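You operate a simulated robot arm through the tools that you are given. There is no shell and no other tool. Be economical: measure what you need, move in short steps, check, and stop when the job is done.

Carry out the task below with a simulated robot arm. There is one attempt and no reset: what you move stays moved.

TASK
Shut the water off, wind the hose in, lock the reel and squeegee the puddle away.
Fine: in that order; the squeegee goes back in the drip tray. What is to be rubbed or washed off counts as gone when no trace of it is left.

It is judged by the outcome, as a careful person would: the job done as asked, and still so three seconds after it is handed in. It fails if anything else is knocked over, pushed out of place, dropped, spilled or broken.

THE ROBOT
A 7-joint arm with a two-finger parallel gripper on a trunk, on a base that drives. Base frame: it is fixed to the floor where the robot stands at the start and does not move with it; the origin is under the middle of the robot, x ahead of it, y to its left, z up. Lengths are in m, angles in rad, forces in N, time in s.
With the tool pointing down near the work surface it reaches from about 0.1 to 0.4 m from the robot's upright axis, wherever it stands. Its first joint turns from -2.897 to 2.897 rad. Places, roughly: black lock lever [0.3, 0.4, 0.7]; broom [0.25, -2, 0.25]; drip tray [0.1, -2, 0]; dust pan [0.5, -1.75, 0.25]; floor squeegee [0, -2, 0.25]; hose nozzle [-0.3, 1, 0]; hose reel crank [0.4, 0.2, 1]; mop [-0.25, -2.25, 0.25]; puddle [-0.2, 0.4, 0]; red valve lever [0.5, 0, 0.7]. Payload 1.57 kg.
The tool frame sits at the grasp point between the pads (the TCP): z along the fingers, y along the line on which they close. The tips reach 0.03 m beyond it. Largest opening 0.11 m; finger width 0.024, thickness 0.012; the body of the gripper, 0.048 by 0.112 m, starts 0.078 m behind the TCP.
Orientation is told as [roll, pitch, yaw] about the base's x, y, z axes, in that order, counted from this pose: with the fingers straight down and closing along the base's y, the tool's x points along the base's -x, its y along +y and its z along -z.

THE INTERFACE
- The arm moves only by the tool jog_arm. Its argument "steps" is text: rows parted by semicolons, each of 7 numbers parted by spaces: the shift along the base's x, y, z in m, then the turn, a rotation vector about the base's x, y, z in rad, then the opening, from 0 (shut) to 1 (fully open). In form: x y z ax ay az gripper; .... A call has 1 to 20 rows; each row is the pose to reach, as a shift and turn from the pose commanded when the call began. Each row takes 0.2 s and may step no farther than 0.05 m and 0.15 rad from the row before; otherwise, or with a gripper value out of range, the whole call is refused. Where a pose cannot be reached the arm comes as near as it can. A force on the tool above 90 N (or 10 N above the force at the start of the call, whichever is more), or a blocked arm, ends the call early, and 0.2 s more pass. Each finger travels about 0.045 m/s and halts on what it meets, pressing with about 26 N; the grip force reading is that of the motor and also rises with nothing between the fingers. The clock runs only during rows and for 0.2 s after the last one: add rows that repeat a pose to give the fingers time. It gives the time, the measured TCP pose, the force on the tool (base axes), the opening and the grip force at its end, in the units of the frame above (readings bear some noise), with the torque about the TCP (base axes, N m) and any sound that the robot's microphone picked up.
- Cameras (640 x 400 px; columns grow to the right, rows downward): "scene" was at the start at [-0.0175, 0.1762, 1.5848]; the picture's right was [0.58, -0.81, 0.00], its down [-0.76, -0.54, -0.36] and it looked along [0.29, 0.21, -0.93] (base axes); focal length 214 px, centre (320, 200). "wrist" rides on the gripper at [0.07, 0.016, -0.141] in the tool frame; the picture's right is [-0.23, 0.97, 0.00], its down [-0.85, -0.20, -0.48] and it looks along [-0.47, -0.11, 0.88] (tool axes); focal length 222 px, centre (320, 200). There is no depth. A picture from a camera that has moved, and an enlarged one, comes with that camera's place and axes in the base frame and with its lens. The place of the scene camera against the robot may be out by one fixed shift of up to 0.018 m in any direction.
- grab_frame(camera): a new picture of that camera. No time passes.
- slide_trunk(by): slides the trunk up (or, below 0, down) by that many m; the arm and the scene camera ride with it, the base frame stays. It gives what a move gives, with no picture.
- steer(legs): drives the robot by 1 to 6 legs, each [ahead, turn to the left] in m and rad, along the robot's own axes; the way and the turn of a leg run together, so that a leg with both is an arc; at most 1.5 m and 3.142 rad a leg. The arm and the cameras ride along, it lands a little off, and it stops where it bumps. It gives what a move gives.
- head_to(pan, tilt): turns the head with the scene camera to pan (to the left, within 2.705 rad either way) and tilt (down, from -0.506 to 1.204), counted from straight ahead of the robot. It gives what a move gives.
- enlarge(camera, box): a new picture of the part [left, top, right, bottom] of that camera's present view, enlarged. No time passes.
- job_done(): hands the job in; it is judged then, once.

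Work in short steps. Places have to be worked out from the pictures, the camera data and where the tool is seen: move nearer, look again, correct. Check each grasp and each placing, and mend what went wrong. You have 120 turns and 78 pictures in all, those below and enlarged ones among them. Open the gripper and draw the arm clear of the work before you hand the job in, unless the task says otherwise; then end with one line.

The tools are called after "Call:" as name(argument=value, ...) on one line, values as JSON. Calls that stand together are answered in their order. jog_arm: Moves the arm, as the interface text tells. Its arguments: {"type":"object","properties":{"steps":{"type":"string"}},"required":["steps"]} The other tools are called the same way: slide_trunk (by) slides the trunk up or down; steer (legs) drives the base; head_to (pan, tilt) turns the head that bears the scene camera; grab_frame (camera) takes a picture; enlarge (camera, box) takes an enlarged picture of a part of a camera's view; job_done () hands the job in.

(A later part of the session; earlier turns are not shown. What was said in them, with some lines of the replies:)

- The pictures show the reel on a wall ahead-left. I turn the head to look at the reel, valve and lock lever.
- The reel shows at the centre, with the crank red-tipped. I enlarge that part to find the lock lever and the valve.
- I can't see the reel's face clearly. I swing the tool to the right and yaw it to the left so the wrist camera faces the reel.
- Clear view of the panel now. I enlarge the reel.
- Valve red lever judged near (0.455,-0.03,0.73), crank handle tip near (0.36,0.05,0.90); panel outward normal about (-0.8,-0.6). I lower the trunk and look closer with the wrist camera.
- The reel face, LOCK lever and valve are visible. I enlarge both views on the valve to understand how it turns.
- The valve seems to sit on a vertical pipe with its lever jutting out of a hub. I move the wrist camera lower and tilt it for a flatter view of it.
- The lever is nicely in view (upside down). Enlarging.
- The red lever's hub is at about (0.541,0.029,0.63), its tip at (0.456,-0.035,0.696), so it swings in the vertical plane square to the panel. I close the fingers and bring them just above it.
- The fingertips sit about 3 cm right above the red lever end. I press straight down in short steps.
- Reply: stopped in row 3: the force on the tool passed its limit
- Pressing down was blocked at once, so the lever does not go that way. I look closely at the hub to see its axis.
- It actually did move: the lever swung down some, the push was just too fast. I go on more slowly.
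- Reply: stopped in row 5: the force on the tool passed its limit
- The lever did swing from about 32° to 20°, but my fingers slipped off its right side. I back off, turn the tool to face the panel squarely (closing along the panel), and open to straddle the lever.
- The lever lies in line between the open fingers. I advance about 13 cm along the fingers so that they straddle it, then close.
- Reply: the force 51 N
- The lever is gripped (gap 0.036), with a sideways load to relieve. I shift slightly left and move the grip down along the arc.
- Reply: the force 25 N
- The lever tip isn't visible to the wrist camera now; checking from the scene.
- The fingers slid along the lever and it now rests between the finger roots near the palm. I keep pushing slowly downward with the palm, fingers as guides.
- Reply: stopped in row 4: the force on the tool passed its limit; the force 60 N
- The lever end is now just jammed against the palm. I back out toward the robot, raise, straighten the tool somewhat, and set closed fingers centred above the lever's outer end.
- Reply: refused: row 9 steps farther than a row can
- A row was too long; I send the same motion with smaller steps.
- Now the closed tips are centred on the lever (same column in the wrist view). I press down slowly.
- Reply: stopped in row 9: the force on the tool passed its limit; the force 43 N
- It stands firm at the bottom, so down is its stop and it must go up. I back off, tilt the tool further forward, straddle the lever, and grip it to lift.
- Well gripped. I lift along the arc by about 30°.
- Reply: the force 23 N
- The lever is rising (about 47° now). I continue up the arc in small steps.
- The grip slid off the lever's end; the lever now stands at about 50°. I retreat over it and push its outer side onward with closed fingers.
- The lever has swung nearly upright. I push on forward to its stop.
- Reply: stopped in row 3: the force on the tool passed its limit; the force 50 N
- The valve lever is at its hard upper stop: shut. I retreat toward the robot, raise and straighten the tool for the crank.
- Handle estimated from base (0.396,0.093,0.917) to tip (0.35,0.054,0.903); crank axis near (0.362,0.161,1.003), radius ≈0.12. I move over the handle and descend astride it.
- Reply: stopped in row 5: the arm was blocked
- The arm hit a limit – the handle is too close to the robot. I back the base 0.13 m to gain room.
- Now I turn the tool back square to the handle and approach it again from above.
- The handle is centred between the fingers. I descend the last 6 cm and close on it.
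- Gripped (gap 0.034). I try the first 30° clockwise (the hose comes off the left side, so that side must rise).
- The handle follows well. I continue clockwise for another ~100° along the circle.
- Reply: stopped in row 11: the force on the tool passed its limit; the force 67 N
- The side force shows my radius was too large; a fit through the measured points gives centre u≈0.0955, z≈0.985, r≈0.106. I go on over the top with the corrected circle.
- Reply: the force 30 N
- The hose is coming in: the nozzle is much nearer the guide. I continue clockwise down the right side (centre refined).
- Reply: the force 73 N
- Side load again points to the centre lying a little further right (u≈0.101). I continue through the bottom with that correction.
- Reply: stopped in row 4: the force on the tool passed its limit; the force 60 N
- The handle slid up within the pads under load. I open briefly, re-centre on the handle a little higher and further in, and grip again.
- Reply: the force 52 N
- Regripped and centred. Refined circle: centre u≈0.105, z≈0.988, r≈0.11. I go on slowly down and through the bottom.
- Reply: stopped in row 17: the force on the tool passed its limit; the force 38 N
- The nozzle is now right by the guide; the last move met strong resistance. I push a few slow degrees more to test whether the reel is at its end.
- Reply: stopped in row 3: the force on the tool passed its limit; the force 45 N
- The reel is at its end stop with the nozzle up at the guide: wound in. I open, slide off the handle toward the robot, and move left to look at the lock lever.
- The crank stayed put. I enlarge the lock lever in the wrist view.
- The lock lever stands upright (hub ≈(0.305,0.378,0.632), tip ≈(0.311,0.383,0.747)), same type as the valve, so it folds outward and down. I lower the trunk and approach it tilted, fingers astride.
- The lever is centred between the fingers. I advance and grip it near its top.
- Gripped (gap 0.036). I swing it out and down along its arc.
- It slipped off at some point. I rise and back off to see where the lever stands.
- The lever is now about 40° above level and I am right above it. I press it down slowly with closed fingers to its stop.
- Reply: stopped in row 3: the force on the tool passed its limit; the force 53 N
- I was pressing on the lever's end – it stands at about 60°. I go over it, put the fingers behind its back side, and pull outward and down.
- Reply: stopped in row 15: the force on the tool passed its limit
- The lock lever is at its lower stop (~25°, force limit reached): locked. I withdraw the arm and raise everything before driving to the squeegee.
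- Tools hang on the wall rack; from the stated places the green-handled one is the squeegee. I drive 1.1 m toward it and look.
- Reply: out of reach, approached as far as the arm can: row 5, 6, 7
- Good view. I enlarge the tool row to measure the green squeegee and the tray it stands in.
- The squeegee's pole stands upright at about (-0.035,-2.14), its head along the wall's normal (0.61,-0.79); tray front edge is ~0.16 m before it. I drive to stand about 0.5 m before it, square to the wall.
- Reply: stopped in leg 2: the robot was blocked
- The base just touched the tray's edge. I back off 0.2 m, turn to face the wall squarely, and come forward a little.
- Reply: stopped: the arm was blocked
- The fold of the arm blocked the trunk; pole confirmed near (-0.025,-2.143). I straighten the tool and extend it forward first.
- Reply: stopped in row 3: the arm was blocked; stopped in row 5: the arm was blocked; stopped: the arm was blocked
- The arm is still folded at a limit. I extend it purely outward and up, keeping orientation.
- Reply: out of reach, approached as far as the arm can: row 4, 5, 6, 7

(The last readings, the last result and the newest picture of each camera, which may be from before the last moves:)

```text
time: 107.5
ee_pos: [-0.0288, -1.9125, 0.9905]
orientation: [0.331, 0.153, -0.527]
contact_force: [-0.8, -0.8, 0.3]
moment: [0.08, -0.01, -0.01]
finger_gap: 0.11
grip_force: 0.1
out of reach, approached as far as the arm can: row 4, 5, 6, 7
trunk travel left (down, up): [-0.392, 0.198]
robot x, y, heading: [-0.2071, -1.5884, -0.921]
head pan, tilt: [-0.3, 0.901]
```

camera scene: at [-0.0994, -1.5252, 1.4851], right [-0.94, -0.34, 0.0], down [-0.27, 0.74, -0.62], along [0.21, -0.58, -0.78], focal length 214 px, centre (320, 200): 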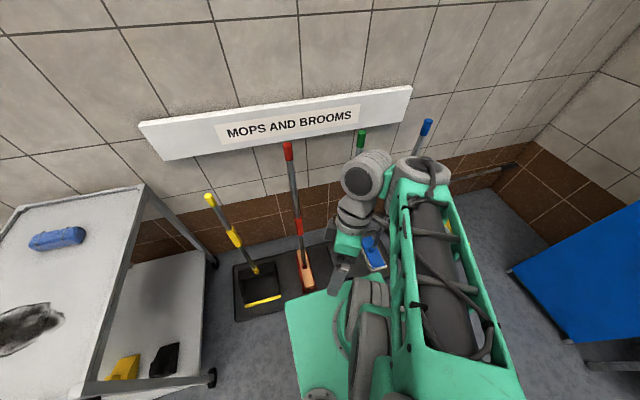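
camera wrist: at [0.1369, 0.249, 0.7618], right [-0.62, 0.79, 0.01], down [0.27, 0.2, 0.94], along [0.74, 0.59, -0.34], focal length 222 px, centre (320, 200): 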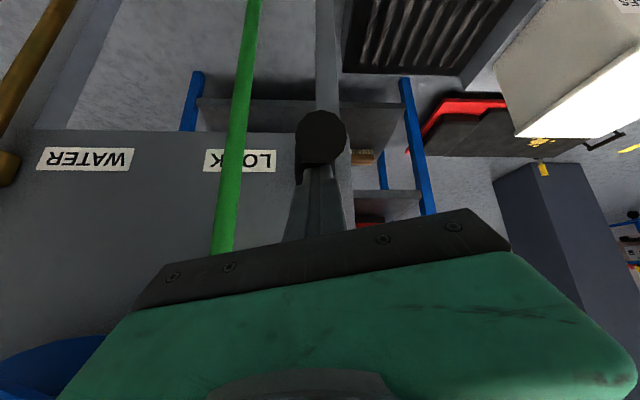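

Extended now. I level the tool, then yaw it to face the wall, then lower the trunk.

Call:
jog_arm(steps="0 0 0 -0.12 0.011 0 1;0 0 0 -0.24 0.022 0 1;0 0 0 -0.363 0.034 0 1")

Call:
jog_arm(steps="0 0 0 0 0 -0.13 1;0 0 0 0 0 -0.26 1;0 0 0 0 0 -0.392 1")

Call:
slide_trunk(by=-0.3)

```text
time: 108.3
ee_pos: [-0.0295, -1.9065, 0.9935]
orientation: [-0.003, -0.012, -0.551]
contact_force: [0.8, -0.4, 0.3]
moment: [0.02, -0.02, 0.03]
finger_gap: 0.1101
grip_force: 0.1
trunk travel left (down, up): [-0.392, 0.198]
robot x, y, heading: [-0.2109, -1.5863, -0.923]
head pan, tilt: [-0.3, 0.901]
```

```text
time: 109.1
ee_pos: [-0.0297, -1.9071, 0.9943]
orientation: [-0.004, -0.012, -0.943]
contact_force: [0.5, -0.1, -1.2]
moment: [-0.02, 0.0, 0.04]
finger_gap: 0.11
grip_force: 0.1
trunk travel left (down, up): [-0.392, 0.198]
robot x, y, heading: [-0.2081, -1.5827, -0.923]
head pan, tilt: [-0.3, 0.901]
```

```text
time: 112.1
ee_pos: [-0.0293, -1.9069, 0.6939]
orientation: [-0.002, -0.011, -0.942]
contact_force: [-0.3, 0.2, 0.4]
moment: [0.0, -0.02, 0.02]
finger_gap: 0.11
grip_force: 0.1
trunk travel left (down, up): [-0.092, 0.498]
robot x, y, heading: [-0.2091, -1.5817, -0.923]
head pan, tilt: [-0.3, 0.901]
```

Good. Now I tilt the tool 0.9 rad forward and go to a pre-grasp in front of the pole, then look.

Call:
jog_arm(steps="-0.016 -0.012 -0.028 -0.102 -0.078 0 1;-0.032 -0.025 -0.056 -0.204 -0.156 0 1;-0.048 -0.037 -0.083 -0.306 -0.234 0 1;-0.064 -0.05 -0.111 -0.409 -0.312 0 1;-0.08 -0.062 -0.139 -0.511 -0.39 0 1;-0.095 -0.075 -0.166 -0.613 -0.468 0 1;-0.111 -0.087 -0.194 -0.7155 -0.546 0 1")

Call:
grab_frame(camera="wrist")

```text
time: 113.7
ee_pos: [-0.1399, -1.9931, 0.5014]
orientation: [0.027, -0.915, -0.959]
contact_force: [0.1, 0.4, -0.3]
moment: [-0.03, -0.02, 0.01]
finger_gap: 0.1099
grip_force: 0.0
trunk travel left (down, up): [-0.092, 0.498]
robot x, y, heading: [-0.2085, -1.5837, -0.918]
head pan, tilt: [-0.3, 0.901]
```

```text
10 pictures are left
camera wrist: at [-0.2185, -1.8602, 0.5311], right [0.86, 0.46, 0.2], down [-0.09, -0.24, 0.97], along [0.49, -0.85, -0.17], focal length 222 px, centre (320, 200)
```

wrist: 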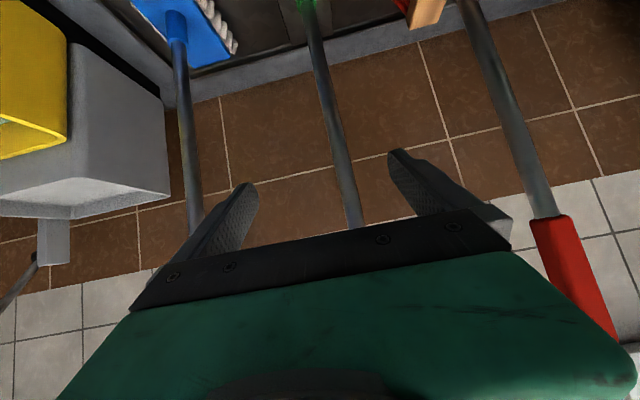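

The pole lies between the fingers, ~2.5 cm to the right of centre. I shift accordingly, advance along the fingers and close on it.

Call:
jog_arm(steps="0.039 -0.01 -0.025 0 0 0 1;0.058 -0.035 -0.05 0 0 0 1;0.077 -0.06 -0.075 0 0 0 1;0.096 -0.085 -0.1 0 0 0 1;0.115 -0.11 -0.125 0 0 0 1;0.134 -0.134 -0.148 0 0 0 1;0.134 -0.134 -0.148 0 0 0 0;0.134 -0.134 -0.148 0 0 0 0;0.134 -0.134 -0.148 0 0 0 0;0.134 -0.134 -0.148 0 0 0 0;0.134 -0.134 -0.148 0 0 0 0;0.134 -0.134 -0.148 0 0 0 0")

Call:
grab_frame(camera="wrist")

```text
time: 116.3
ee_pos: [-0.0066, -2.1266, 0.3518]
orientation: [0.026, -0.91, -0.956]
contact_force: [-0.9, -1.2, -0.1]
moment: [-0.48, 0.34, -0.01]
finger_gap: 0.0244
grip_force: 22.7
trunk travel left (down, up): [-0.092, 0.498]
robot x, y, heading: [-0.2096, -1.5859, -0.927]
head pan, tilt: [-0.3, 0.901]
```

```text
9 pictures are left
camera wrist: at [-0.0843, -1.9939, 0.3834], right [0.86, 0.46, 0.2], down [-0.09, -0.24, 0.97], along [0.5, -0.85, -0.17], focal length 222 px, centre (320, 200)
```

wrist: 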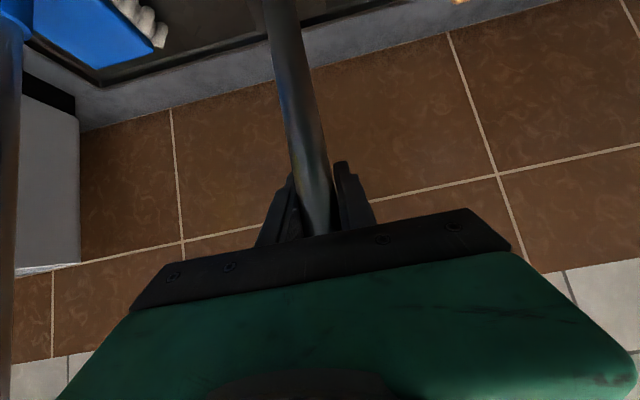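

Gripped (gap 0.024) at z≈0.352. I lift it with the trunk, back away from the rack, and look.

Call:
slide_trunk(by=0.15)

Call:
steer(legs=[[-0.4, 0]])

Call:
grab_frame(camera="scene")

```text
time: 118.0
ee_pos: [-0.0061, -2.1273, 0.5019]
orientation: [0.028, -0.912, -0.958]
contact_force: [-0.7, -0.1, -5.5]
moment: [-0.16, 0.08, 0.0]
finger_gap: 0.0234
grip_force: 26.2
trunk travel left (down, up): [-0.242, 0.348]
robot x, y, heading: [-0.2097, -1.5868, -0.925]
head pan, tilt: [-0.3, 0.901]
```

```text
time: 120.5
ee_pos: [-0.2456, -1.8081, 0.5011]
orientation: [0.031, -0.911, -0.954]
contact_force: [0.0, 1.0, -5.0]
moment: [-0.19, 0.11, -0.02]
finger_gap: 0.0235
grip_force: 26.0
trunk travel left (down, up): [-0.242, 0.348]
robot x, y, heading: [-0.4514, -1.2657, -0.925]
head pan, tilt: [-0.3, 0.901]
```

```text
8 pictures are left
camera scene: at [-0.3408, -1.2067, 1.2957], right [-0.94, -0.34, 0.0], down [-0.27, 0.74, -0.62], along [0.21, -0.58, -0.78], focal length 214 px, centre (320, 200)
```

scene: 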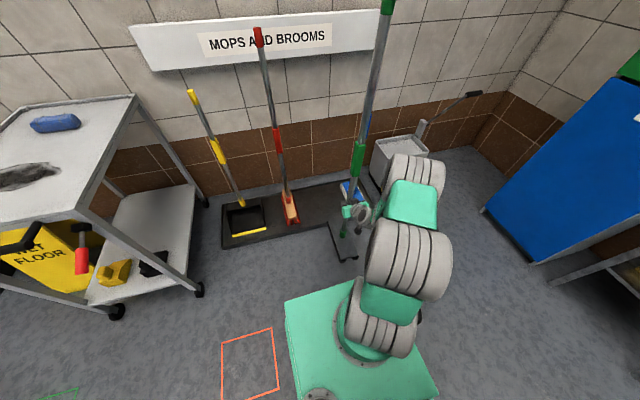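

The squeegee hangs upright and firm; the other tools stand. I turn round and drive to the puddle, stopping ~0.55 m short of it, facing +y.

Call:
steer(legs=[[0, 2.309], [1.07, 0], [0, 0.187]])

Call:
head_to(pan=-0.1, tilt=1.0)

Call:
grab_frame(camera="scene")

```text
time: 132.3
ee_pos: [-0.0695, 0.359, 0.5015]
orientation: [0.03, -0.911, 1.529]
contact_force: [0.5, 0.6, -4.6]
moment: [0.09, 0.35, 0.02]
finger_gap: 0.0233
grip_force: 26.0
trunk travel left (down, up): [-0.242, 0.348]
robot x, y, heading: [-0.2436, -0.1951, 1.561]
head pan, tilt: [-0.3, 0.901]
```

```text
time: 133.0
ee_pos: [-0.0703, 0.3591, 0.501]
orientation: [0.028, -0.912, 1.527]
contact_force: [0.2, -0.4, -4.7]
moment: [0.11, -0.13, -0.02]
finger_gap: 0.0233
grip_force: 26.7
trunk travel left (down, up): [-0.242, 0.348]
robot x, y, heading: [-0.2415, -0.1966, 1.559]
head pan, tilt: [-0.099, 1.0]
```

```text
7 pictures are left
camera scene: at [-0.39, -0.1961, 1.2885], right [0.99, -0.11, 0.0], down [-0.09, -0.84, -0.54], along [0.06, 0.54, -0.84], focal length 214 px, centre (320, 200)
```

scene: 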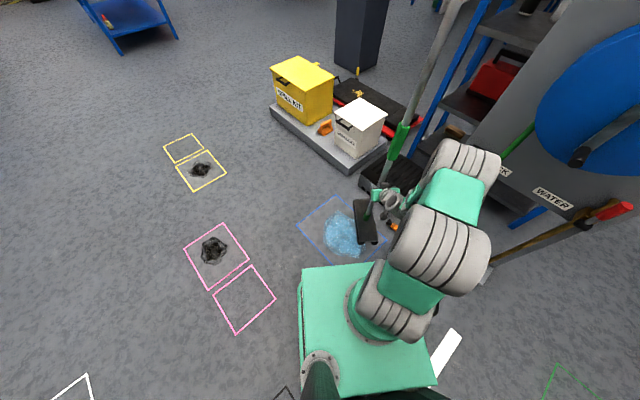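

The puddle is centred near (-0.178,0.365), radius ~0.15; the nozzle lies at x≈0.135. I position the squeegee at the puddle's right edge (x≈0.02, y≈0.30) and lower it close to the floor.

Call:
jog_arm(steps="0.03 -0.02 0 0 0 0 0;0.06 -0.04 0 0 0 0 0;0.09 -0.059 0 0 0 0 0")

Call:
slide_trunk(by=-0.14)

Call:
jog_arm(steps="0 0 -0.005 0 0 0 0;0 0 -0.01 0 0 0 0;0 0 -0.01 0 0 0 0")

Call:
jog_arm(steps="0 0 -0.004 0 0 0 0;0 0 -0.008 0 0 0 0;0 0 -0.008 0 0 0 0")

```text
time: 133.8
ee_pos: [0.0198, 0.3005, 0.5013]
orientation: [0.029, -0.912, 1.529]
contact_force: [0.5, 0.7, -5.1]
moment: [0.06, -0.12, -0.01]
finger_gap: 0.0234
grip_force: 26.4
trunk travel left (down, up): [-0.242, 0.348]
robot x, y, heading: [-0.2417, -0.1968, 1.56]
head pan, tilt: [-0.099, 1.0]
```

```text
time: 135.5
ee_pos: [0.0193, 0.3011, 0.3621]
orientation: [0.028, -0.911, 1.527]
contact_force: [-1.5, 0.5, -5.0]
moment: [0.1, -0.09, -0.03]
finger_gap: 0.0232
grip_force: 25.9
trunk travel left (down, up): [-0.102, 0.488]
robot x, y, heading: [-0.2404, -0.2005, 1.563]
head pan, tilt: [-0.099, 1.0]
```

```text
time: 136.3
ee_pos: [0.0196, 0.3001, 0.3524]
orientation: [0.027, -0.909, 1.529]
contact_force: [-1.2, -0.8, -4.6]
moment: [0.12, -0.09, 0.01]
finger_gap: 0.0233
grip_force: 26.1
trunk travel left (down, up): [-0.102, 0.488]
robot x, y, heading: [-0.2394, -0.1966, 1.562]
head pan, tilt: [-0.099, 1.0]
```

```text
time: 137.1
ee_pos: [0.0205, 0.2999, 0.3443]
orientation: [0.028, -0.91, 1.528]
contact_force: [0.5, -0.1, -4.8]
moment: [0.09, -0.06, -0.01]
finger_gap: 0.0233
grip_force: 25.8
trunk travel left (down, up): [-0.102, 0.488]
robot x, y, heading: [-0.2406, -0.1974, 1.558]
head pan, tilt: [-0.099, 1.0]
```

No floor contact yet (weight still −5 N). I lower further in small bits.

Call:
jog_arm(steps="0 0 -0.004 0 0 0 0;0 0 -0.008 0 0 0 0;0 0 -0.008 0 0 0 0")

Call:
jog_arm(steps="0 0 -0.003 0 0 0 0;0 0 -0.006 0 0 0 0;0 0 -0.006 0 0 0 0")

Call:
jog_arm(steps="0 0 -0.003 0 0 0 0;0 0 -0.005 0 0 0 0;0 0 -0.005 0 0 0 0")

```text
time: 137.9
ee_pos: [0.0192, 0.2997, 0.3365]
orientation: [0.03, -0.911, 1.528]
contact_force: [0.5, 0.8, -4.2]
moment: [0.08, -0.18, 0.0]
finger_gap: 0.0234
grip_force: 25.4
trunk travel left (down, up): [-0.102, 0.488]
robot x, y, heading: [-0.2402, -0.1948, 1.564]
head pan, tilt: [-0.099, 1.0]
```

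```text
time: 138.7
ee_pos: [0.0189, 0.3007, 0.3294]
orientation: [0.027, -0.91, 1.529]
contact_force: [0.9, 0.8, -4.8]
moment: [0.09, -0.13, 0.0]
finger_gap: 0.0232
grip_force: 26.5
trunk travel left (down, up): [-0.102, 0.488]
robot x, y, heading: [-0.2408, -0.1935, 1.565]
head pan, tilt: [-0.099, 1.0]
```

```text
time: 139.5
ee_pos: [0.0202, 0.2996, 0.3237]
orientation: [0.029, -0.911, 1.528]
contact_force: [0.1, -0.4, -4.8]
moment: [0.1, -0.12, 0.0]
finger_gap: 0.0231
grip_force: 25.6
trunk travel left (down, up): [-0.102, 0.488]
robot x, y, heading: [-0.2417, -0.1948, 1.562]
head pan, tilt: [-0.099, 1.0]
```

Tray floor may be at 0.036, so contact should come near TCP z≈0.316. Lowering further.

Call:
jog_arm(steps="0 0 -0.002 0 0 0 0;0 0 -0.004 0 0 0 0;0 0 -0.004 0 0 0 0")

Call:
jog_arm(steps="0 0 -0.002 0 0 0 0;0 0 -0.004 0 0 0 0;0 0 -0.004 0 0 0 0")

Call:
jog_arm(steps="0 0 -0.002 0 0 0 0;0 0 -0.003 0 0 0 0;0 0 -0.003 0 0 0 0")

```text
time: 140.3
ee_pos: [0.02, 0.3008, 0.3202]
orientation: [0.027, -0.91, 1.53]
contact_force: [-0.5, 0.3, -3.9]
moment: [0.18, 0.43, 0.12]
finger_gap: 0.0233
grip_force: 25.4
trunk travel left (down, up): [-0.102, 0.488]
robot x, y, heading: [-0.244, -0.1913, 1.559]
head pan, tilt: [-0.099, 1.0]
```

```text
time: 141.1
ee_pos: [0.0203, 0.3009, 0.3194]
orientation: [0.028, -0.915, 1.531]
contact_force: [-4.8, -4.4, 21.1]
moment: [-0.26, -0.32, -0.14]
finger_gap: 0.0236
grip_force: 26.3
trunk travel left (down, up): [-0.102, 0.488]
robot x, y, heading: [-0.2391, -0.1964, 1.564]
head pan, tilt: [-0.099, 1.0]
```

```text
time: 141.9
ee_pos: [0.0207, 0.3015, 0.3161]
orientation: [0.026, -0.914, 1.53]
contact_force: [-4.0, 4.3, 20.1]
moment: [-0.48, -0.33, -0.04]
finger_gap: 0.0234
grip_force: 26.0
trunk travel left (down, up): [-0.102, 0.488]
robot x, y, heading: [-0.2375, -0.194, 1.564]
head pan, tilt: [-0.099, 1.0]
```

Floor contact found. I ease the pressure and sweep left across the near half of the puddle.

Call:
jog_arm(steps="0 0 0.002 0 0 0 0;-0.02 0 0.002 0 0 0 0;-0.045 0 0.002 0 0 0 0;-0.07 0 0.002 0 0 0 0;-0.095 0 0.002 0 0 0 0;-0.12 0 0.002 0 0 0 0;-0.145 0 0.002 0 0 0 0;-0.17 0 0.002 0 0 0 0;-0.195 0 0.002 0 0 0 0;-0.22 0 0.002 0 0 0 0;-0.245 0 0.002 0 0 0 0;-0.27 0 0.002 0 0 0 0;-0.295 0 0.002 0 0 0 0;-0.32 0 0.002 0 0 0 0;-0.345 0 0.002 0 0 0 0;-0.37 0 0.002 0 0 0 0;-0.395 0 0.002 0 0 0 0;-0.42 0 0.002 0 0 0 0")

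Call:
grab_frame(camera="scene")

```text
time: 145.7
ee_pos: [-0.4005, 0.3009, 0.3144]
orientation: [0.028, -0.911, 1.53]
contact_force: [0.9, -0.9, -2.5]
moment: [0.2, -0.42, -0.12]
finger_gap: 0.0233
grip_force: 25.9
trunk travel left (down, up): [-0.102, 0.488]
robot x, y, heading: [-0.2419, -0.1949, 1.564]
head pan, tilt: [-0.099, 1.0]
```

```text
6 pictures are left
camera scene: at [-0.3903, -0.1963, 1.1485], right [0.99, -0.11, 0.0], down [-0.09, -0.84, -0.54], along [0.06, 0.54, -0.84], focal length 214 px, centre (320, 200)
```

scene: 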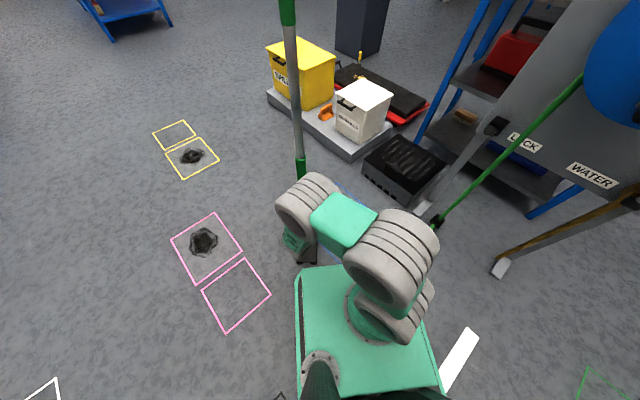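

The pole stays upright; contact is light. Now the far half: shift to y≈0.43 and sweep back to the right.

Call:
jog_arm(steps="0 0.03 -0.001 0 0 0 0;0 0.065 -0.002 0 0 0 0;0 0.1 -0.002 0 0 0 0;0 0.13 -0.002 0 0 0 0;0.028 0.13 -0.002 0 0 0 0;0.056 0.13 -0.002 0 0 0 0;0.084 0.13 -0.002 0 0 0 0;0.112 0.13 -0.002 0 0 0 0;0.14 0.13 -0.002 0 0 0 0;0.168 0.13 -0.002 0 0 0 0;0.196 0.13 -0.002 0 0 0 0;0.224 0.13 -0.002 0 0 0 0;0.252 0.13 -0.002 0 0 0 0;0.28 0.13 -0.002 0 0 0 0;0.308 0.13 -0.002 0 0 0 0;0.336 0.13 -0.002 0 0 0 0;0.364 0.13 -0.002 0 0 0 0;0.392 0.13 -0.002 0 0 0 0;0.415 0.13 -0.002 0 0 0 0")

Call:
enlarge(camera="scene", box=[230, 130, 450, 300])

```text
time: 149.7
ee_pos: [0.0149, 0.4282, 0.3143]
orientation: [0.028, -0.91, 1.529]
contact_force: [0.4, 0.5, -4.6]
moment: [0.1, -0.02, -0.03]
finger_gap: 0.0235
grip_force: 26.2
trunk travel left (down, up): [-0.102, 0.488]
robot x, y, heading: [-0.2416, -0.1967, 1.564]
head pan, tilt: [-0.099, 1.0]
```

```text
2.35 times, centred on (340, 215) of scene
camera zoom: at [-0.3902, -0.196, 1.1484], right [0.99, -0.11, 0.0], down [-0.09, -0.84, -0.54], along [0.06, 0.54, -0.84], focal length 505 px, centre (273, 165)
```

zoom: 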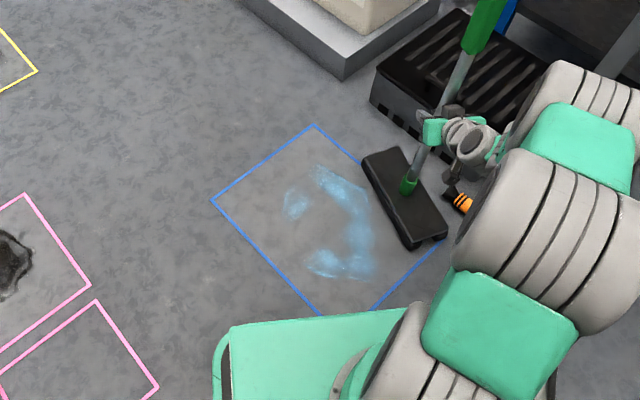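

Half the puddle is gone, but on the way back the blade barely touched. I lower a few mm to get firm contact.

Call:
jog_arm(steps="-0.02 0 -0.003 0 0 0 0;-0.02 0 -0.005 0 0 0 0;-0.02 0 -0.005 0 0 0 0")

```text
time: 150.5
ee_pos: [-0.0058, 0.4316, 0.312]
orientation: [0.027, -0.914, 1.53]
contact_force: [-0.5, -8.3, 12.1]
moment: [-0.25, -0.02, 0.04]
finger_gap: 0.023
grip_force: 25.6
trunk travel left (down, up): [-0.102, 0.488]
robot x, y, heading: [-0.2432, -0.1979, 1.561]
head pan, tilt: [-0.099, 1.0]
```

About 17 N on the floor: good. I sweep left at y≈0.43 keeping a slight downward bias, then step to y≈0.36.

Call:
jog_arm(steps="-0.025 0 0 0 0 0 0;-0.05 0 0 0 0 0 0;-0.075 0 0 0 0 0 0;-0.1 0 -0.001 0 0 0 0;-0.125 0 -0.001 0 0 0 0;-0.15 0 -0.001 0 0 0 0;-0.175 0 -0.002 0 0 0 0;-0.2 0 -0.002 0 0 0 0;-0.225 0 -0.002 0 0 0 0;-0.25 0 -0.002 0 0 0 0;-0.275 0 -0.002 0 0 0 0;-0.3 0 -0.003 0 0 0 0;-0.325 0 -0.003 0 0 0 0;-0.35 0 -0.003 0 0 0 0;-0.38 0 -0.003 0 0 0 0;-0.38 -0.03 -0.003 0 0 0 0;-0.38 -0.065 -0.003 0 0 0 0")

Call:
jog_arm(steps="0.03 0 0 0 0 0 0;0.055 0 0 0 0 0 0;0.08 0 0 0 0 0 0;0.105 0 -0.001 0 0 0 0;0.13 0 -0.001 0 0 0 0;0.155 0 -0.001 0 0 0 0;0.18 0 -0.001 0 0 0 0;0.205 0 -0.001 0 0 0 0;0.23 0 -0.002 0 0 0 0;0.255 0 -0.002 0 0 0 0;0.28 0 -0.002 0 0 0 0;0.305 0 -0.002 0 0 0 0;0.33 0 -0.002 0 0 0 0;0.36 0 -0.002 0 0 0 0;0.38 0 -0.002 0 0 0 0;0.38 -0.04 -0.002 0 0 0 0;0.38 -0.075 -0.002 0 0 0 0")

Call:
jog_arm(steps="-0.025 0 -0.001 0 0 0 0;-0.05 0 -0.001 0 0 0 0;-0.075 0 -0.001 0 0 0 0;-0.1 0 -0.002 0 0 0 0;-0.125 0 -0.002 0 0 0 0;-0.15 0 -0.002 0 0 0 0;-0.175 0 -0.002 0 0 0 0;-0.2 0 -0.002 0 0 0 0;-0.225 0 -0.003 0 0 0 0;-0.25 0 -0.003 0 0 0 0;-0.275 0 -0.003 0 0 0 0;-0.3 0 -0.003 0 0 0 0;-0.325 0 -0.003 0 0 0 0;-0.35 0 -0.003 0 0 0 0;-0.38 0 -0.003 0 0 0 0")

```text
time: 154.1
ee_pos: [-0.3866, 0.3655, 0.3051]
orientation: [0.032, -0.912, 1.525]
contact_force: [-0.8, -0.5, -5.3]
moment: [0.16, 0.1, -0.04]
finger_gap: 0.023
grip_force: 26.1
trunk travel left (down, up): [-0.102, 0.488]
robot x, y, heading: [-0.2405, -0.1975, 1.562]
head pan, tilt: [-0.099, 1.0]
```

```text
time: 157.7
ee_pos: [-0.0065, 0.2919, 0.3042]
orientation: [0.028, -0.909, 1.528]
contact_force: [1.2, -0.1, -2.7]
moment: [-0.19, -0.19, 0.05]
finger_gap: 0.0233
grip_force: 26.0
trunk travel left (down, up): [-0.102, 0.488]
robot x, y, heading: [-0.2386, -0.1962, 1.567]
head pan, tilt: [-0.099, 1.0]
```

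```text
time: 160.9
ee_pos: [-0.3845, 0.2908, 0.2999]
orientation: [0.028, -0.912, 1.528]
contact_force: [2.4, -0.8, 3.5]
moment: [0.01, -0.63, 0.07]
finger_gap: 0.0297
grip_force: 26.1
trunk travel left (down, up): [-0.102, 0.488]
robot x, y, heading: [-0.2388, -0.19, 1.56]
head pan, tilt: [-0.099, 1.0]
```

The gap reading grew to 0.030; I check the squeegee and the puddle.

Call:
enlarge(camera="scene", box=[200, 0, 460, 300])

```text
1.33 times, centred on (330, 150) of scene
camera zoom: at [-0.39, -0.1965, 1.1485], right [0.99, -0.11, 0.0], down [-0.09, -0.84, -0.54], along [0.06, 0.54, -0.84], focal length 286 px, centre (307, 267)
```

zoom: 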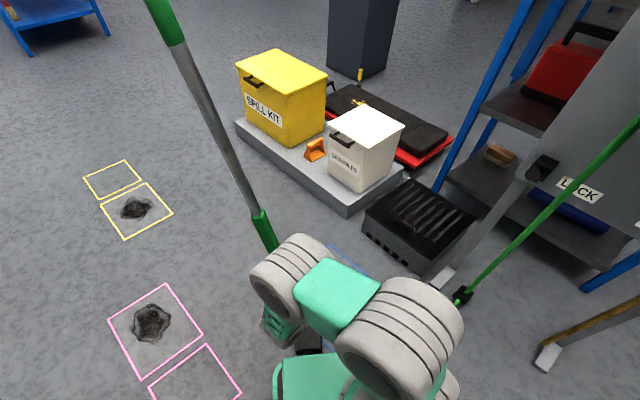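

The pole leans about 11° from drag but is held. I sweep back to the right at y≈0.29, which also straightens it, then look.

Call:
jog_arm(steps="0.025 -0.01 -0.001 0 0 0 0;0.05 -0.02 -0.001 0 0 0 0;0.075 -0.02 -0.001 0 0 0 0;0.1 -0.02 -0.001 0 0 0 0;0.125 -0.02 -0.001 0 0 0 0;0.15 -0.02 -0.001 0 0 0 0;0.175 -0.02 -0.001 0 0 0 0;0.2 -0.02 -0.001 0 0 0 0;0.225 -0.02 -0.001 0 0 0 0;0.25 -0.02 -0.001 0 0 0 0;0.275 -0.02 -0.001 0 0 0 0;0.3 -0.02 -0.001 0 0 0 0;0.325 -0.02 -0.001 0 0 0 0;0.35 -0.02 -0.001 0 0 0 0;0.38 -0.02 -0.001 0 0 0 0;0.41 -0.01 -0.001 0 0 0 0")

Call:
enlarge(camera="scene", box=[260, 100, 460, 300])

```text
time: 164.3
ee_pos: [0.0246, 0.2803, 0.2992]
orientation: [0.029, -0.911, 1.528]
contact_force: [-0.2, -0.4, -3.9]
moment: [0.12, -0.02, -0.02]
finger_gap: 0.0232
grip_force: 25.9
trunk travel left (down, up): [-0.102, 0.488]
robot x, y, heading: [-0.2389, -0.1933, 1.562]
head pan, tilt: [-0.099, 1.0]
```

```text
2.00 times, centred on (360, 200) of scene
camera zoom: at [-0.3901, -0.1962, 1.1485], right [0.99, -0.11, 0.0], down [-0.09, -0.84, -0.54], along [0.06, 0.54, -0.84], focal length 429 px, centre (240, 200)
```

zoom: 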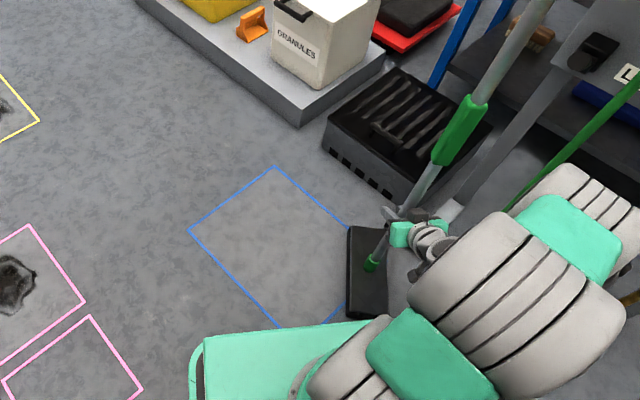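

No blue is left in the frame area. I lift the squeegee, back away and check the floor and the pole's posture.

Call:
slide_trunk(by=0.17)

Call:
jog_arm(steps="0.02 0 0 0 0 0 0;0.05 0 0 0 0 0 0;0.08 0 0 0 0 0 0")

Call:
steer(legs=[[-0.35, 0]])

Call:
head_to(pan=-0.2, tilt=0.9)

Call:
grab_frame(camera="scene")

```text
time: 166.2
ee_pos: [0.0234, 0.2812, 0.4704]
orientation: [0.029, -0.911, 1.528]
contact_force: [0.2, 0.2, -5.0]
moment: [0.08, 0.01, -0.04]
finger_gap: 0.0231
grip_force: 26.1
trunk travel left (down, up): [-0.272, 0.318]
robot x, y, heading: [-0.241, -0.1961, 1.564]
head pan, tilt: [-0.099, 1.0]
```

```text
time: 167.0
ee_pos: [0.1031, 0.2807, 0.4701]
orientation: [0.03, -0.912, 1.528]
contact_force: [-0.7, -0.2, -5.3]
moment: [0.1, -0.04, -0.01]
finger_gap: 0.0231
grip_force: 26.1
trunk travel left (down, up): [-0.272, 0.318]
robot x, y, heading: [-0.2386, -0.1931, 1.562]
head pan, tilt: [-0.099, 1.0]
```

```text
time: 169.2
ee_pos: [0.1008, -0.0691, 0.4691]
orientation: [0.028, -0.912, 1.527]
contact_force: [-0.2, -0.2, -5.1]
moment: [0.08, 0.01, -0.01]
finger_gap: 0.0229
grip_force: 26.6
trunk travel left (down, up): [-0.272, 0.318]
robot x, y, heading: [-0.2443, -0.5462, 1.561]
head pan, tilt: [-0.099, 1.0]
```

```text
time: 169.9
ee_pos: [0.1003, -0.0693, 0.4699]
orientation: [0.028, -0.911, 1.528]
contact_force: [-0.6, 0.1, -4.5]
moment: [0.11, 0.03, -0.02]
finger_gap: 0.0229
grip_force: 26.0
trunk travel left (down, up): [-0.272, 0.318]
robot x, y, heading: [-0.2419, -0.5434, 1.561]
head pan, tilt: [-0.201, 0.901]
```

```text
2 pictures are left
camera scene: at [-0.3851, -0.5403, 1.3257], right [0.98, -0.21, 0.0], down [-0.16, -0.77, -0.62], along [0.13, 0.61, -0.78], focal length 214 px, centre (320, 200)
```

scene: 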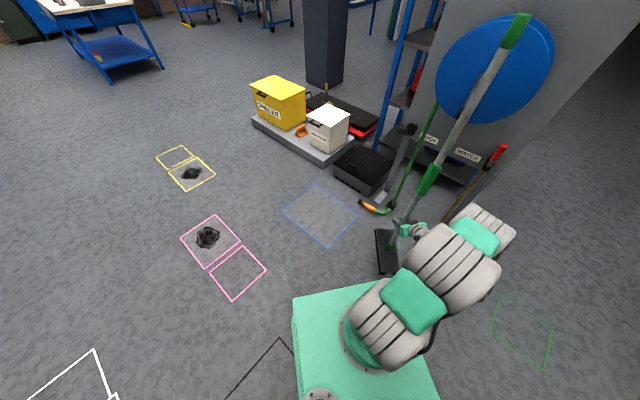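

The floor is clean; the puddle is fully gone. I bring the arm back to its carrying place and drive back to before the rack, stopping half a metre short.

Call:
jog_arm(steps="-0.04 0.02 0 0 0 0 0;-0.08 0.04 0 0 0 0 0;-0.12 0.06 0 0 0 0 0;-0.16 0.07 0 0 0 0 0;-0.18 0.08 0 0 0 0 0")

Call:
steer(legs=[[0, 2.759], [0.7, 0], [0, 1.038]])

```text
time: 171.1
ee_pos: [-0.0794, 0.0119, 0.4702]
orientation: [0.029, -0.91, 1.525]
contact_force: [0.7, 0.5, -4.9]
moment: [0.13, -0.02, 0.0]
finger_gap: 0.0229
grip_force: 26.2
trunk travel left (down, up): [-0.272, 0.318]
robot x, y, heading: [-0.2437, -0.544, 1.561]
head pan, tilt: [-0.201, 0.901]
```

```text
time: 184.0
ee_pos: [-0.3018, -1.7289, 0.4689]
orientation: [0.027, -0.911, -0.962]
contact_force: [-0.9, -0.3, -4.6]
moment: [-0.09, -0.03, 0.04]
finger_gap: 0.0229
grip_force: 26.3
trunk travel left (down, up): [-0.272, 0.318]
robot x, y, heading: [-0.5085, -1.1882, -0.925]
head pan, tilt: [-0.201, 0.901]
```

Right on spot. I straighten the pole's small lean and the head's yaw with the wrist, then drive in the last 0.5 m.

Call:
jog_arm(steps="0 0 0 -0.025 0.033 0 0;0 0 0 -0.0516 0.0676 0 0")

Call:
jog_arm(steps="0 0 0 0 0 0.09 0;0 0 0 0 0 0.18 0;0 0 0 0 0 0.27 0")

Call:
enlarge(camera="scene", box=[160, 0, 480, 300])

```text
time: 184.6
ee_pos: [-0.302, -1.7276, 0.469]
orientation: [-0.109, -0.909, -0.851]
contact_force: [-0.6, 0.3, -5.2]
moment: [-0.08, -0.09, -0.01]
finger_gap: 0.0231
grip_force: 26.2
trunk travel left (down, up): [-0.272, 0.318]
robot x, y, heading: [-0.5101, -1.1848, -0.931]
head pan, tilt: [-0.201, 0.901]
```

```text
time: 185.4
ee_pos: [-0.3027, -1.729, 0.4682]
orientation: [-0.111, -0.911, -0.58]
contact_force: [-0.3, -0.5, -4.5]
moment: [-0.04, -0.13, 0.01]
finger_gap: 0.0229
grip_force: 26.0
trunk travel left (down, up): [-0.272, 0.318]
robot x, y, heading: [-0.5111, -1.1907, -0.93]
head pan, tilt: [-0.201, 0.901]
```

```text
1.33 times, centred on (320, 150) of scene
camera zoom: at [-0.3924, -1.1263, 1.3257], right [-0.9, -0.43, 0.0], down [-0.34, 0.71, -0.62], along [0.27, -0.56, -0.78], focal length 286 px, centre (320, 267)
```

zoom: 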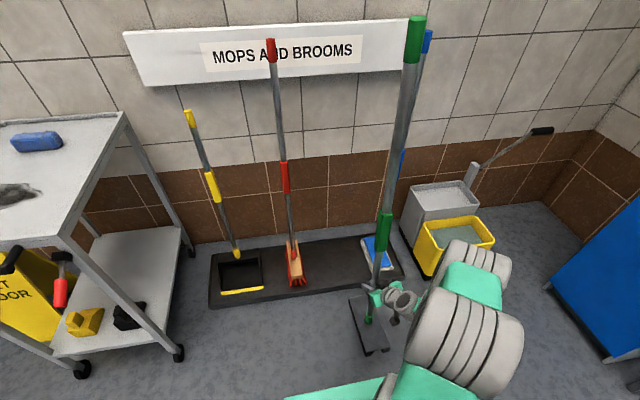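

The pole looks slightly over-corrected (leaning a few degrees left and toward me). I correct that, then drive in.

Call:
jog_arm(steps="0 0 0 0.045 -0.01 0 0;0 0 0 0.09 -0.019 0 0")

Call:
steer(legs=[[0.5, 0.005]])

```text
time: 186.0
ee_pos: [-0.3031, -1.7285, 0.4687]
orientation: [0.024, -0.87, -0.689]
contact_force: [-0.2, -0.2, -4.4]
moment: [-0.08, -0.09, -0.05]
finger_gap: 0.0229
grip_force: 26.1
trunk travel left (down, up): [-0.272, 0.318]
robot x, y, heading: [-0.5131, -1.1865, -0.926]
head pan, tilt: [-0.201, 0.901]
```

```text
time: 189.0
ee_pos: [0.0024, -2.1291, 0.4707]
orientation: [0.022, -0.871, -0.682]
contact_force: [-0.3, -0.5, -4.8]
moment: [-0.06, -0.08, 0.03]
finger_gap: 0.0228
grip_force: 25.9
trunk travel left (down, up): [-0.272, 0.318]
robot x, y, heading: [-0.2062, -1.5921, -0.92]
head pan, tilt: [-0.201, 0.901]
```

Within a centimetre of the original spot. I correct the offset and lower toward the tray.

Call:
jog_arm(steps="-0.009 0.0025 0 0 0 0 0;-0.009 0.0025 0 0 0 0 0")

Call:
slide_trunk(by=-0.115)

Call:
jog_arm(steps="0 0 -0.004 0 0 0 0;0 0 -0.008 0 0 0 0;0 0 -0.008 0 0 0 0")

Call:
jog_arm(steps="0 0 -0.003 0 0 0 0;0 0 -0.006 0 0 0 0;0 0 -0.006 0 0 0 0")

```text
time: 189.6
ee_pos: [-0.0048, -2.1271, 0.4697]
orientation: [0.025, -0.87, -0.682]
contact_force: [-0.1, 0.4, -5.1]
moment: [-0.09, -0.1, 0.02]
finger_gap: 0.0228
grip_force: 26.2
trunk travel left (down, up): [-0.272, 0.318]
robot x, y, heading: [-0.2059, -1.5879, -0.923]
head pan, tilt: [-0.201, 0.901]
```

```text
time: 191.1
ee_pos: [-0.0062, -2.127, 0.3532]
orientation: [0.022, -0.871, -0.682]
contact_force: [-0.7, 0.4, -4.5]
moment: [-0.08, -0.05, 0.01]
finger_gap: 0.023
grip_force: 25.4
trunk travel left (down, up): [-0.157, 0.433]
robot x, y, heading: [-0.2068, -1.5865, -0.926]
head pan, tilt: [-0.201, 0.901]
```

```text
time: 191.8
ee_pos: [-0.0061, -2.1272, 0.3458]
orientation: [0.022, -0.872, -0.68]
contact_force: [0.2, 0.5, -4.6]
moment: [-0.09, -0.11, -0.01]
finger_gap: 0.0229
grip_force: 25.6
trunk travel left (down, up): [-0.157, 0.433]
robot x, y, heading: [-0.2069, -1.5867, -0.923]
head pan, tilt: [-0.201, 0.901]
```

```text
time: 192.7
ee_pos: [-0.0072, -2.1271, 0.3404]
orientation: [0.023, -0.874, -0.682]
contact_force: [0.1, -0.7, -6.1]
moment: [-0.09, -0.12, 0.04]
finger_gap: 0.0229
grip_force: 25.9
trunk travel left (down, up): [-0.157, 0.433]
robot x, y, heading: [-0.208, -1.5847, -0.93]
head pan, tilt: [-0.201, 0.901]
```

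Still hanging free. I lower in 3–4 mm steps to feel the tray floor.

Call:
jog_arm(steps="0 0 -0.002 0 0 0 0;0 0 -0.004 0 0 0 0;0 0 -0.004 0 0 0 0")

Call:
jog_arm(steps="0 0 -0.002 0 0 0 0;0 0 -0.004 0 0 0 0;0 0 -0.004 0 0 0 0")

Call:
jog_arm(steps="0 0 -0.002 0 0 0 0;0 0 -0.003 0 0 0 0;0 0 -0.003 0 0 0 0")

```text
time: 193.4
ee_pos: [-0.0067, -2.1273, 0.3382]
orientation: [0.02, -0.878, -0.678]
contact_force: [-1.1, 6.8, 16.9]
moment: [-0.58, 0.08, -0.08]
finger_gap: 0.0233
grip_force: 26.1
trunk travel left (down, up): [-0.157, 0.433]
robot x, y, heading: [-0.2102, -1.5861, -0.924]
head pan, tilt: [-0.201, 0.901]
```

```text
time: 194.2
ee_pos: [-0.007, -2.127, 0.3338]
orientation: [0.021, -0.876, -0.681]
contact_force: [-1.4, 7.3, 17.3]
moment: [-0.67, 0.22, -0.13]
finger_gap: 0.0232
grip_force: 25.9
trunk travel left (down, up): [-0.157, 0.433]
robot x, y, heading: [-0.209, -1.5916, -0.927]
head pan, tilt: [-0.201, 0.901]
```

```text
time: 195.1
ee_pos: [-0.0071, -2.1273, 0.3313]
orientation: [0.021, -0.874, -0.678]
contact_force: [-0.2, 4.3, 21.0]
moment: [-0.28, 0.7, -0.15]
finger_gap: 0.0232
grip_force: 26.1
trunk travel left (down, up): [-0.157, 0.433]
robot x, y, heading: [-0.2076, -1.5914, -0.924]
head pan, tilt: [-0.201, 0.901]
```

Firm contact; pressing has seated the head flat. I ease the pressure, open the fingers a little as a cage, and use the last picture to check that it stands.

Call:
jog_arm(steps="0 0 0.003 0 0 0 0;0 0 0.003 0 0 0 0.25;0 0 0.003 0 0 0 0.3;0 0 0.003 0 0 0 0.4;0 0 0.003 0 0 0 0.5;0 0 0.003 0 0 0 0.5;0 0 0.003 0 0 0 0.5;0 0 0.003 0 0 0 0.5;0 0 0.003 0 0 0 0.5")

Call:
grab_frame(camera="wrist")

```text
time: 197.1
ee_pos: [-0.007, -2.1259, 0.3326]
orientation: [0.023, -0.873, -0.681]
contact_force: [-0.3, -0.1, -0.3]
moment: [-0.01, -0.02, 0.01]
finger_gap: 0.0548
grip_force: 0.2
trunk travel left (down, up): [-0.157, 0.433]
robot x, y, heading: [-0.2075, -1.5884, -0.92]
head pan, tilt: [-0.201, 0.901]
```

```text
0 pictures are left
camera wrist: at [-0.1167, -2.0205, 0.3699], right [0.71, 0.67, 0.19], down [0.01, -0.28, 0.96], along [0.7, -0.68, -0.21], focal length 222 px, centre (320, 200)
```

wrist: 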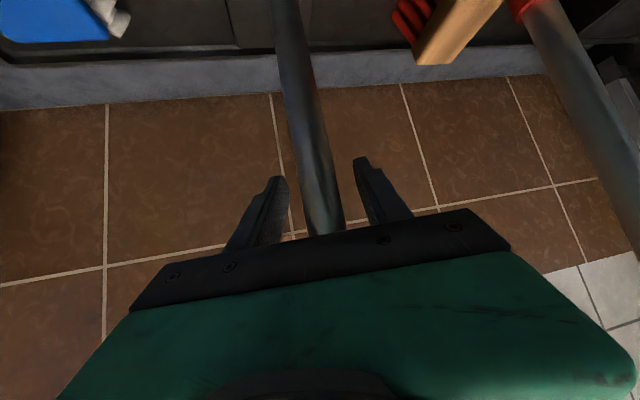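

The pole stands by itself centred between the fingers with no force. I withdraw straight back along the fingers, then back the robot off and raise the arm.

Call:
jog_arm(steps="0 0 0 0 0 0 0.7;0 0 0 0 0 0 0.7;-0.012 0.009 0.013 0 0 0 0.7;-0.03 0.023 0.032 0 0 0 0.7;-0.049 0.037 0.051 0 0 0 0.7;-0.073 0.056 0.077 0 0 0 0.7;-0.097 0.074 0.103 0 0 0 0.7;-0.122 0.093 0.129 0 0 0 0.7;-0.14 0.107 0.148 0 0 0 0.7")

Call:
steer(legs=[[-0.3, 0]])

```text
time: 199.1
ee_pos: [-0.1459, -2.0184, 0.4794]
orientation: [0.025, -0.87, -0.684]
contact_force: [-0.3, -0.5, 0.2]
moment: [-0.02, -0.02, 0.01]
finger_gap: 0.0771
grip_force: 0.1
trunk travel left (down, up): [-0.157, 0.433]
robot x, y, heading: [-0.2047, -1.5912, -0.923]
head pan, tilt: [-0.201, 0.901]
```

```text
time: 201.1
ee_pos: [-0.3271, -1.7791, 0.4785]
orientation: [0.024, -0.872, -0.679]
contact_force: [0.0, 0.0, 0.3]
moment: [-0.01, -0.02, -0.03]
finger_gap: 0.0769
grip_force: 0.1
trunk travel left (down, up): [-0.157, 0.433]
robot x, y, heading: [-0.3877, -1.3488, -0.927]
head pan, tilt: [-0.201, 0.901]
```

The robot is clear with the gripper open and no contact felt on the way out, so I hand the job in.

Call:
job_done()

```text
The job is handed in.
```

I shut the water valve, wound the hose in to the reel's stop, put the lock lever down, wiped the puddle away and stood the squeegee back in the drip tray. The valve and lock were judged only by their levers reaching their stops. On the way to the squeegee the base bumped the drip tray's edge once; the pictures showed nothing knocked over.
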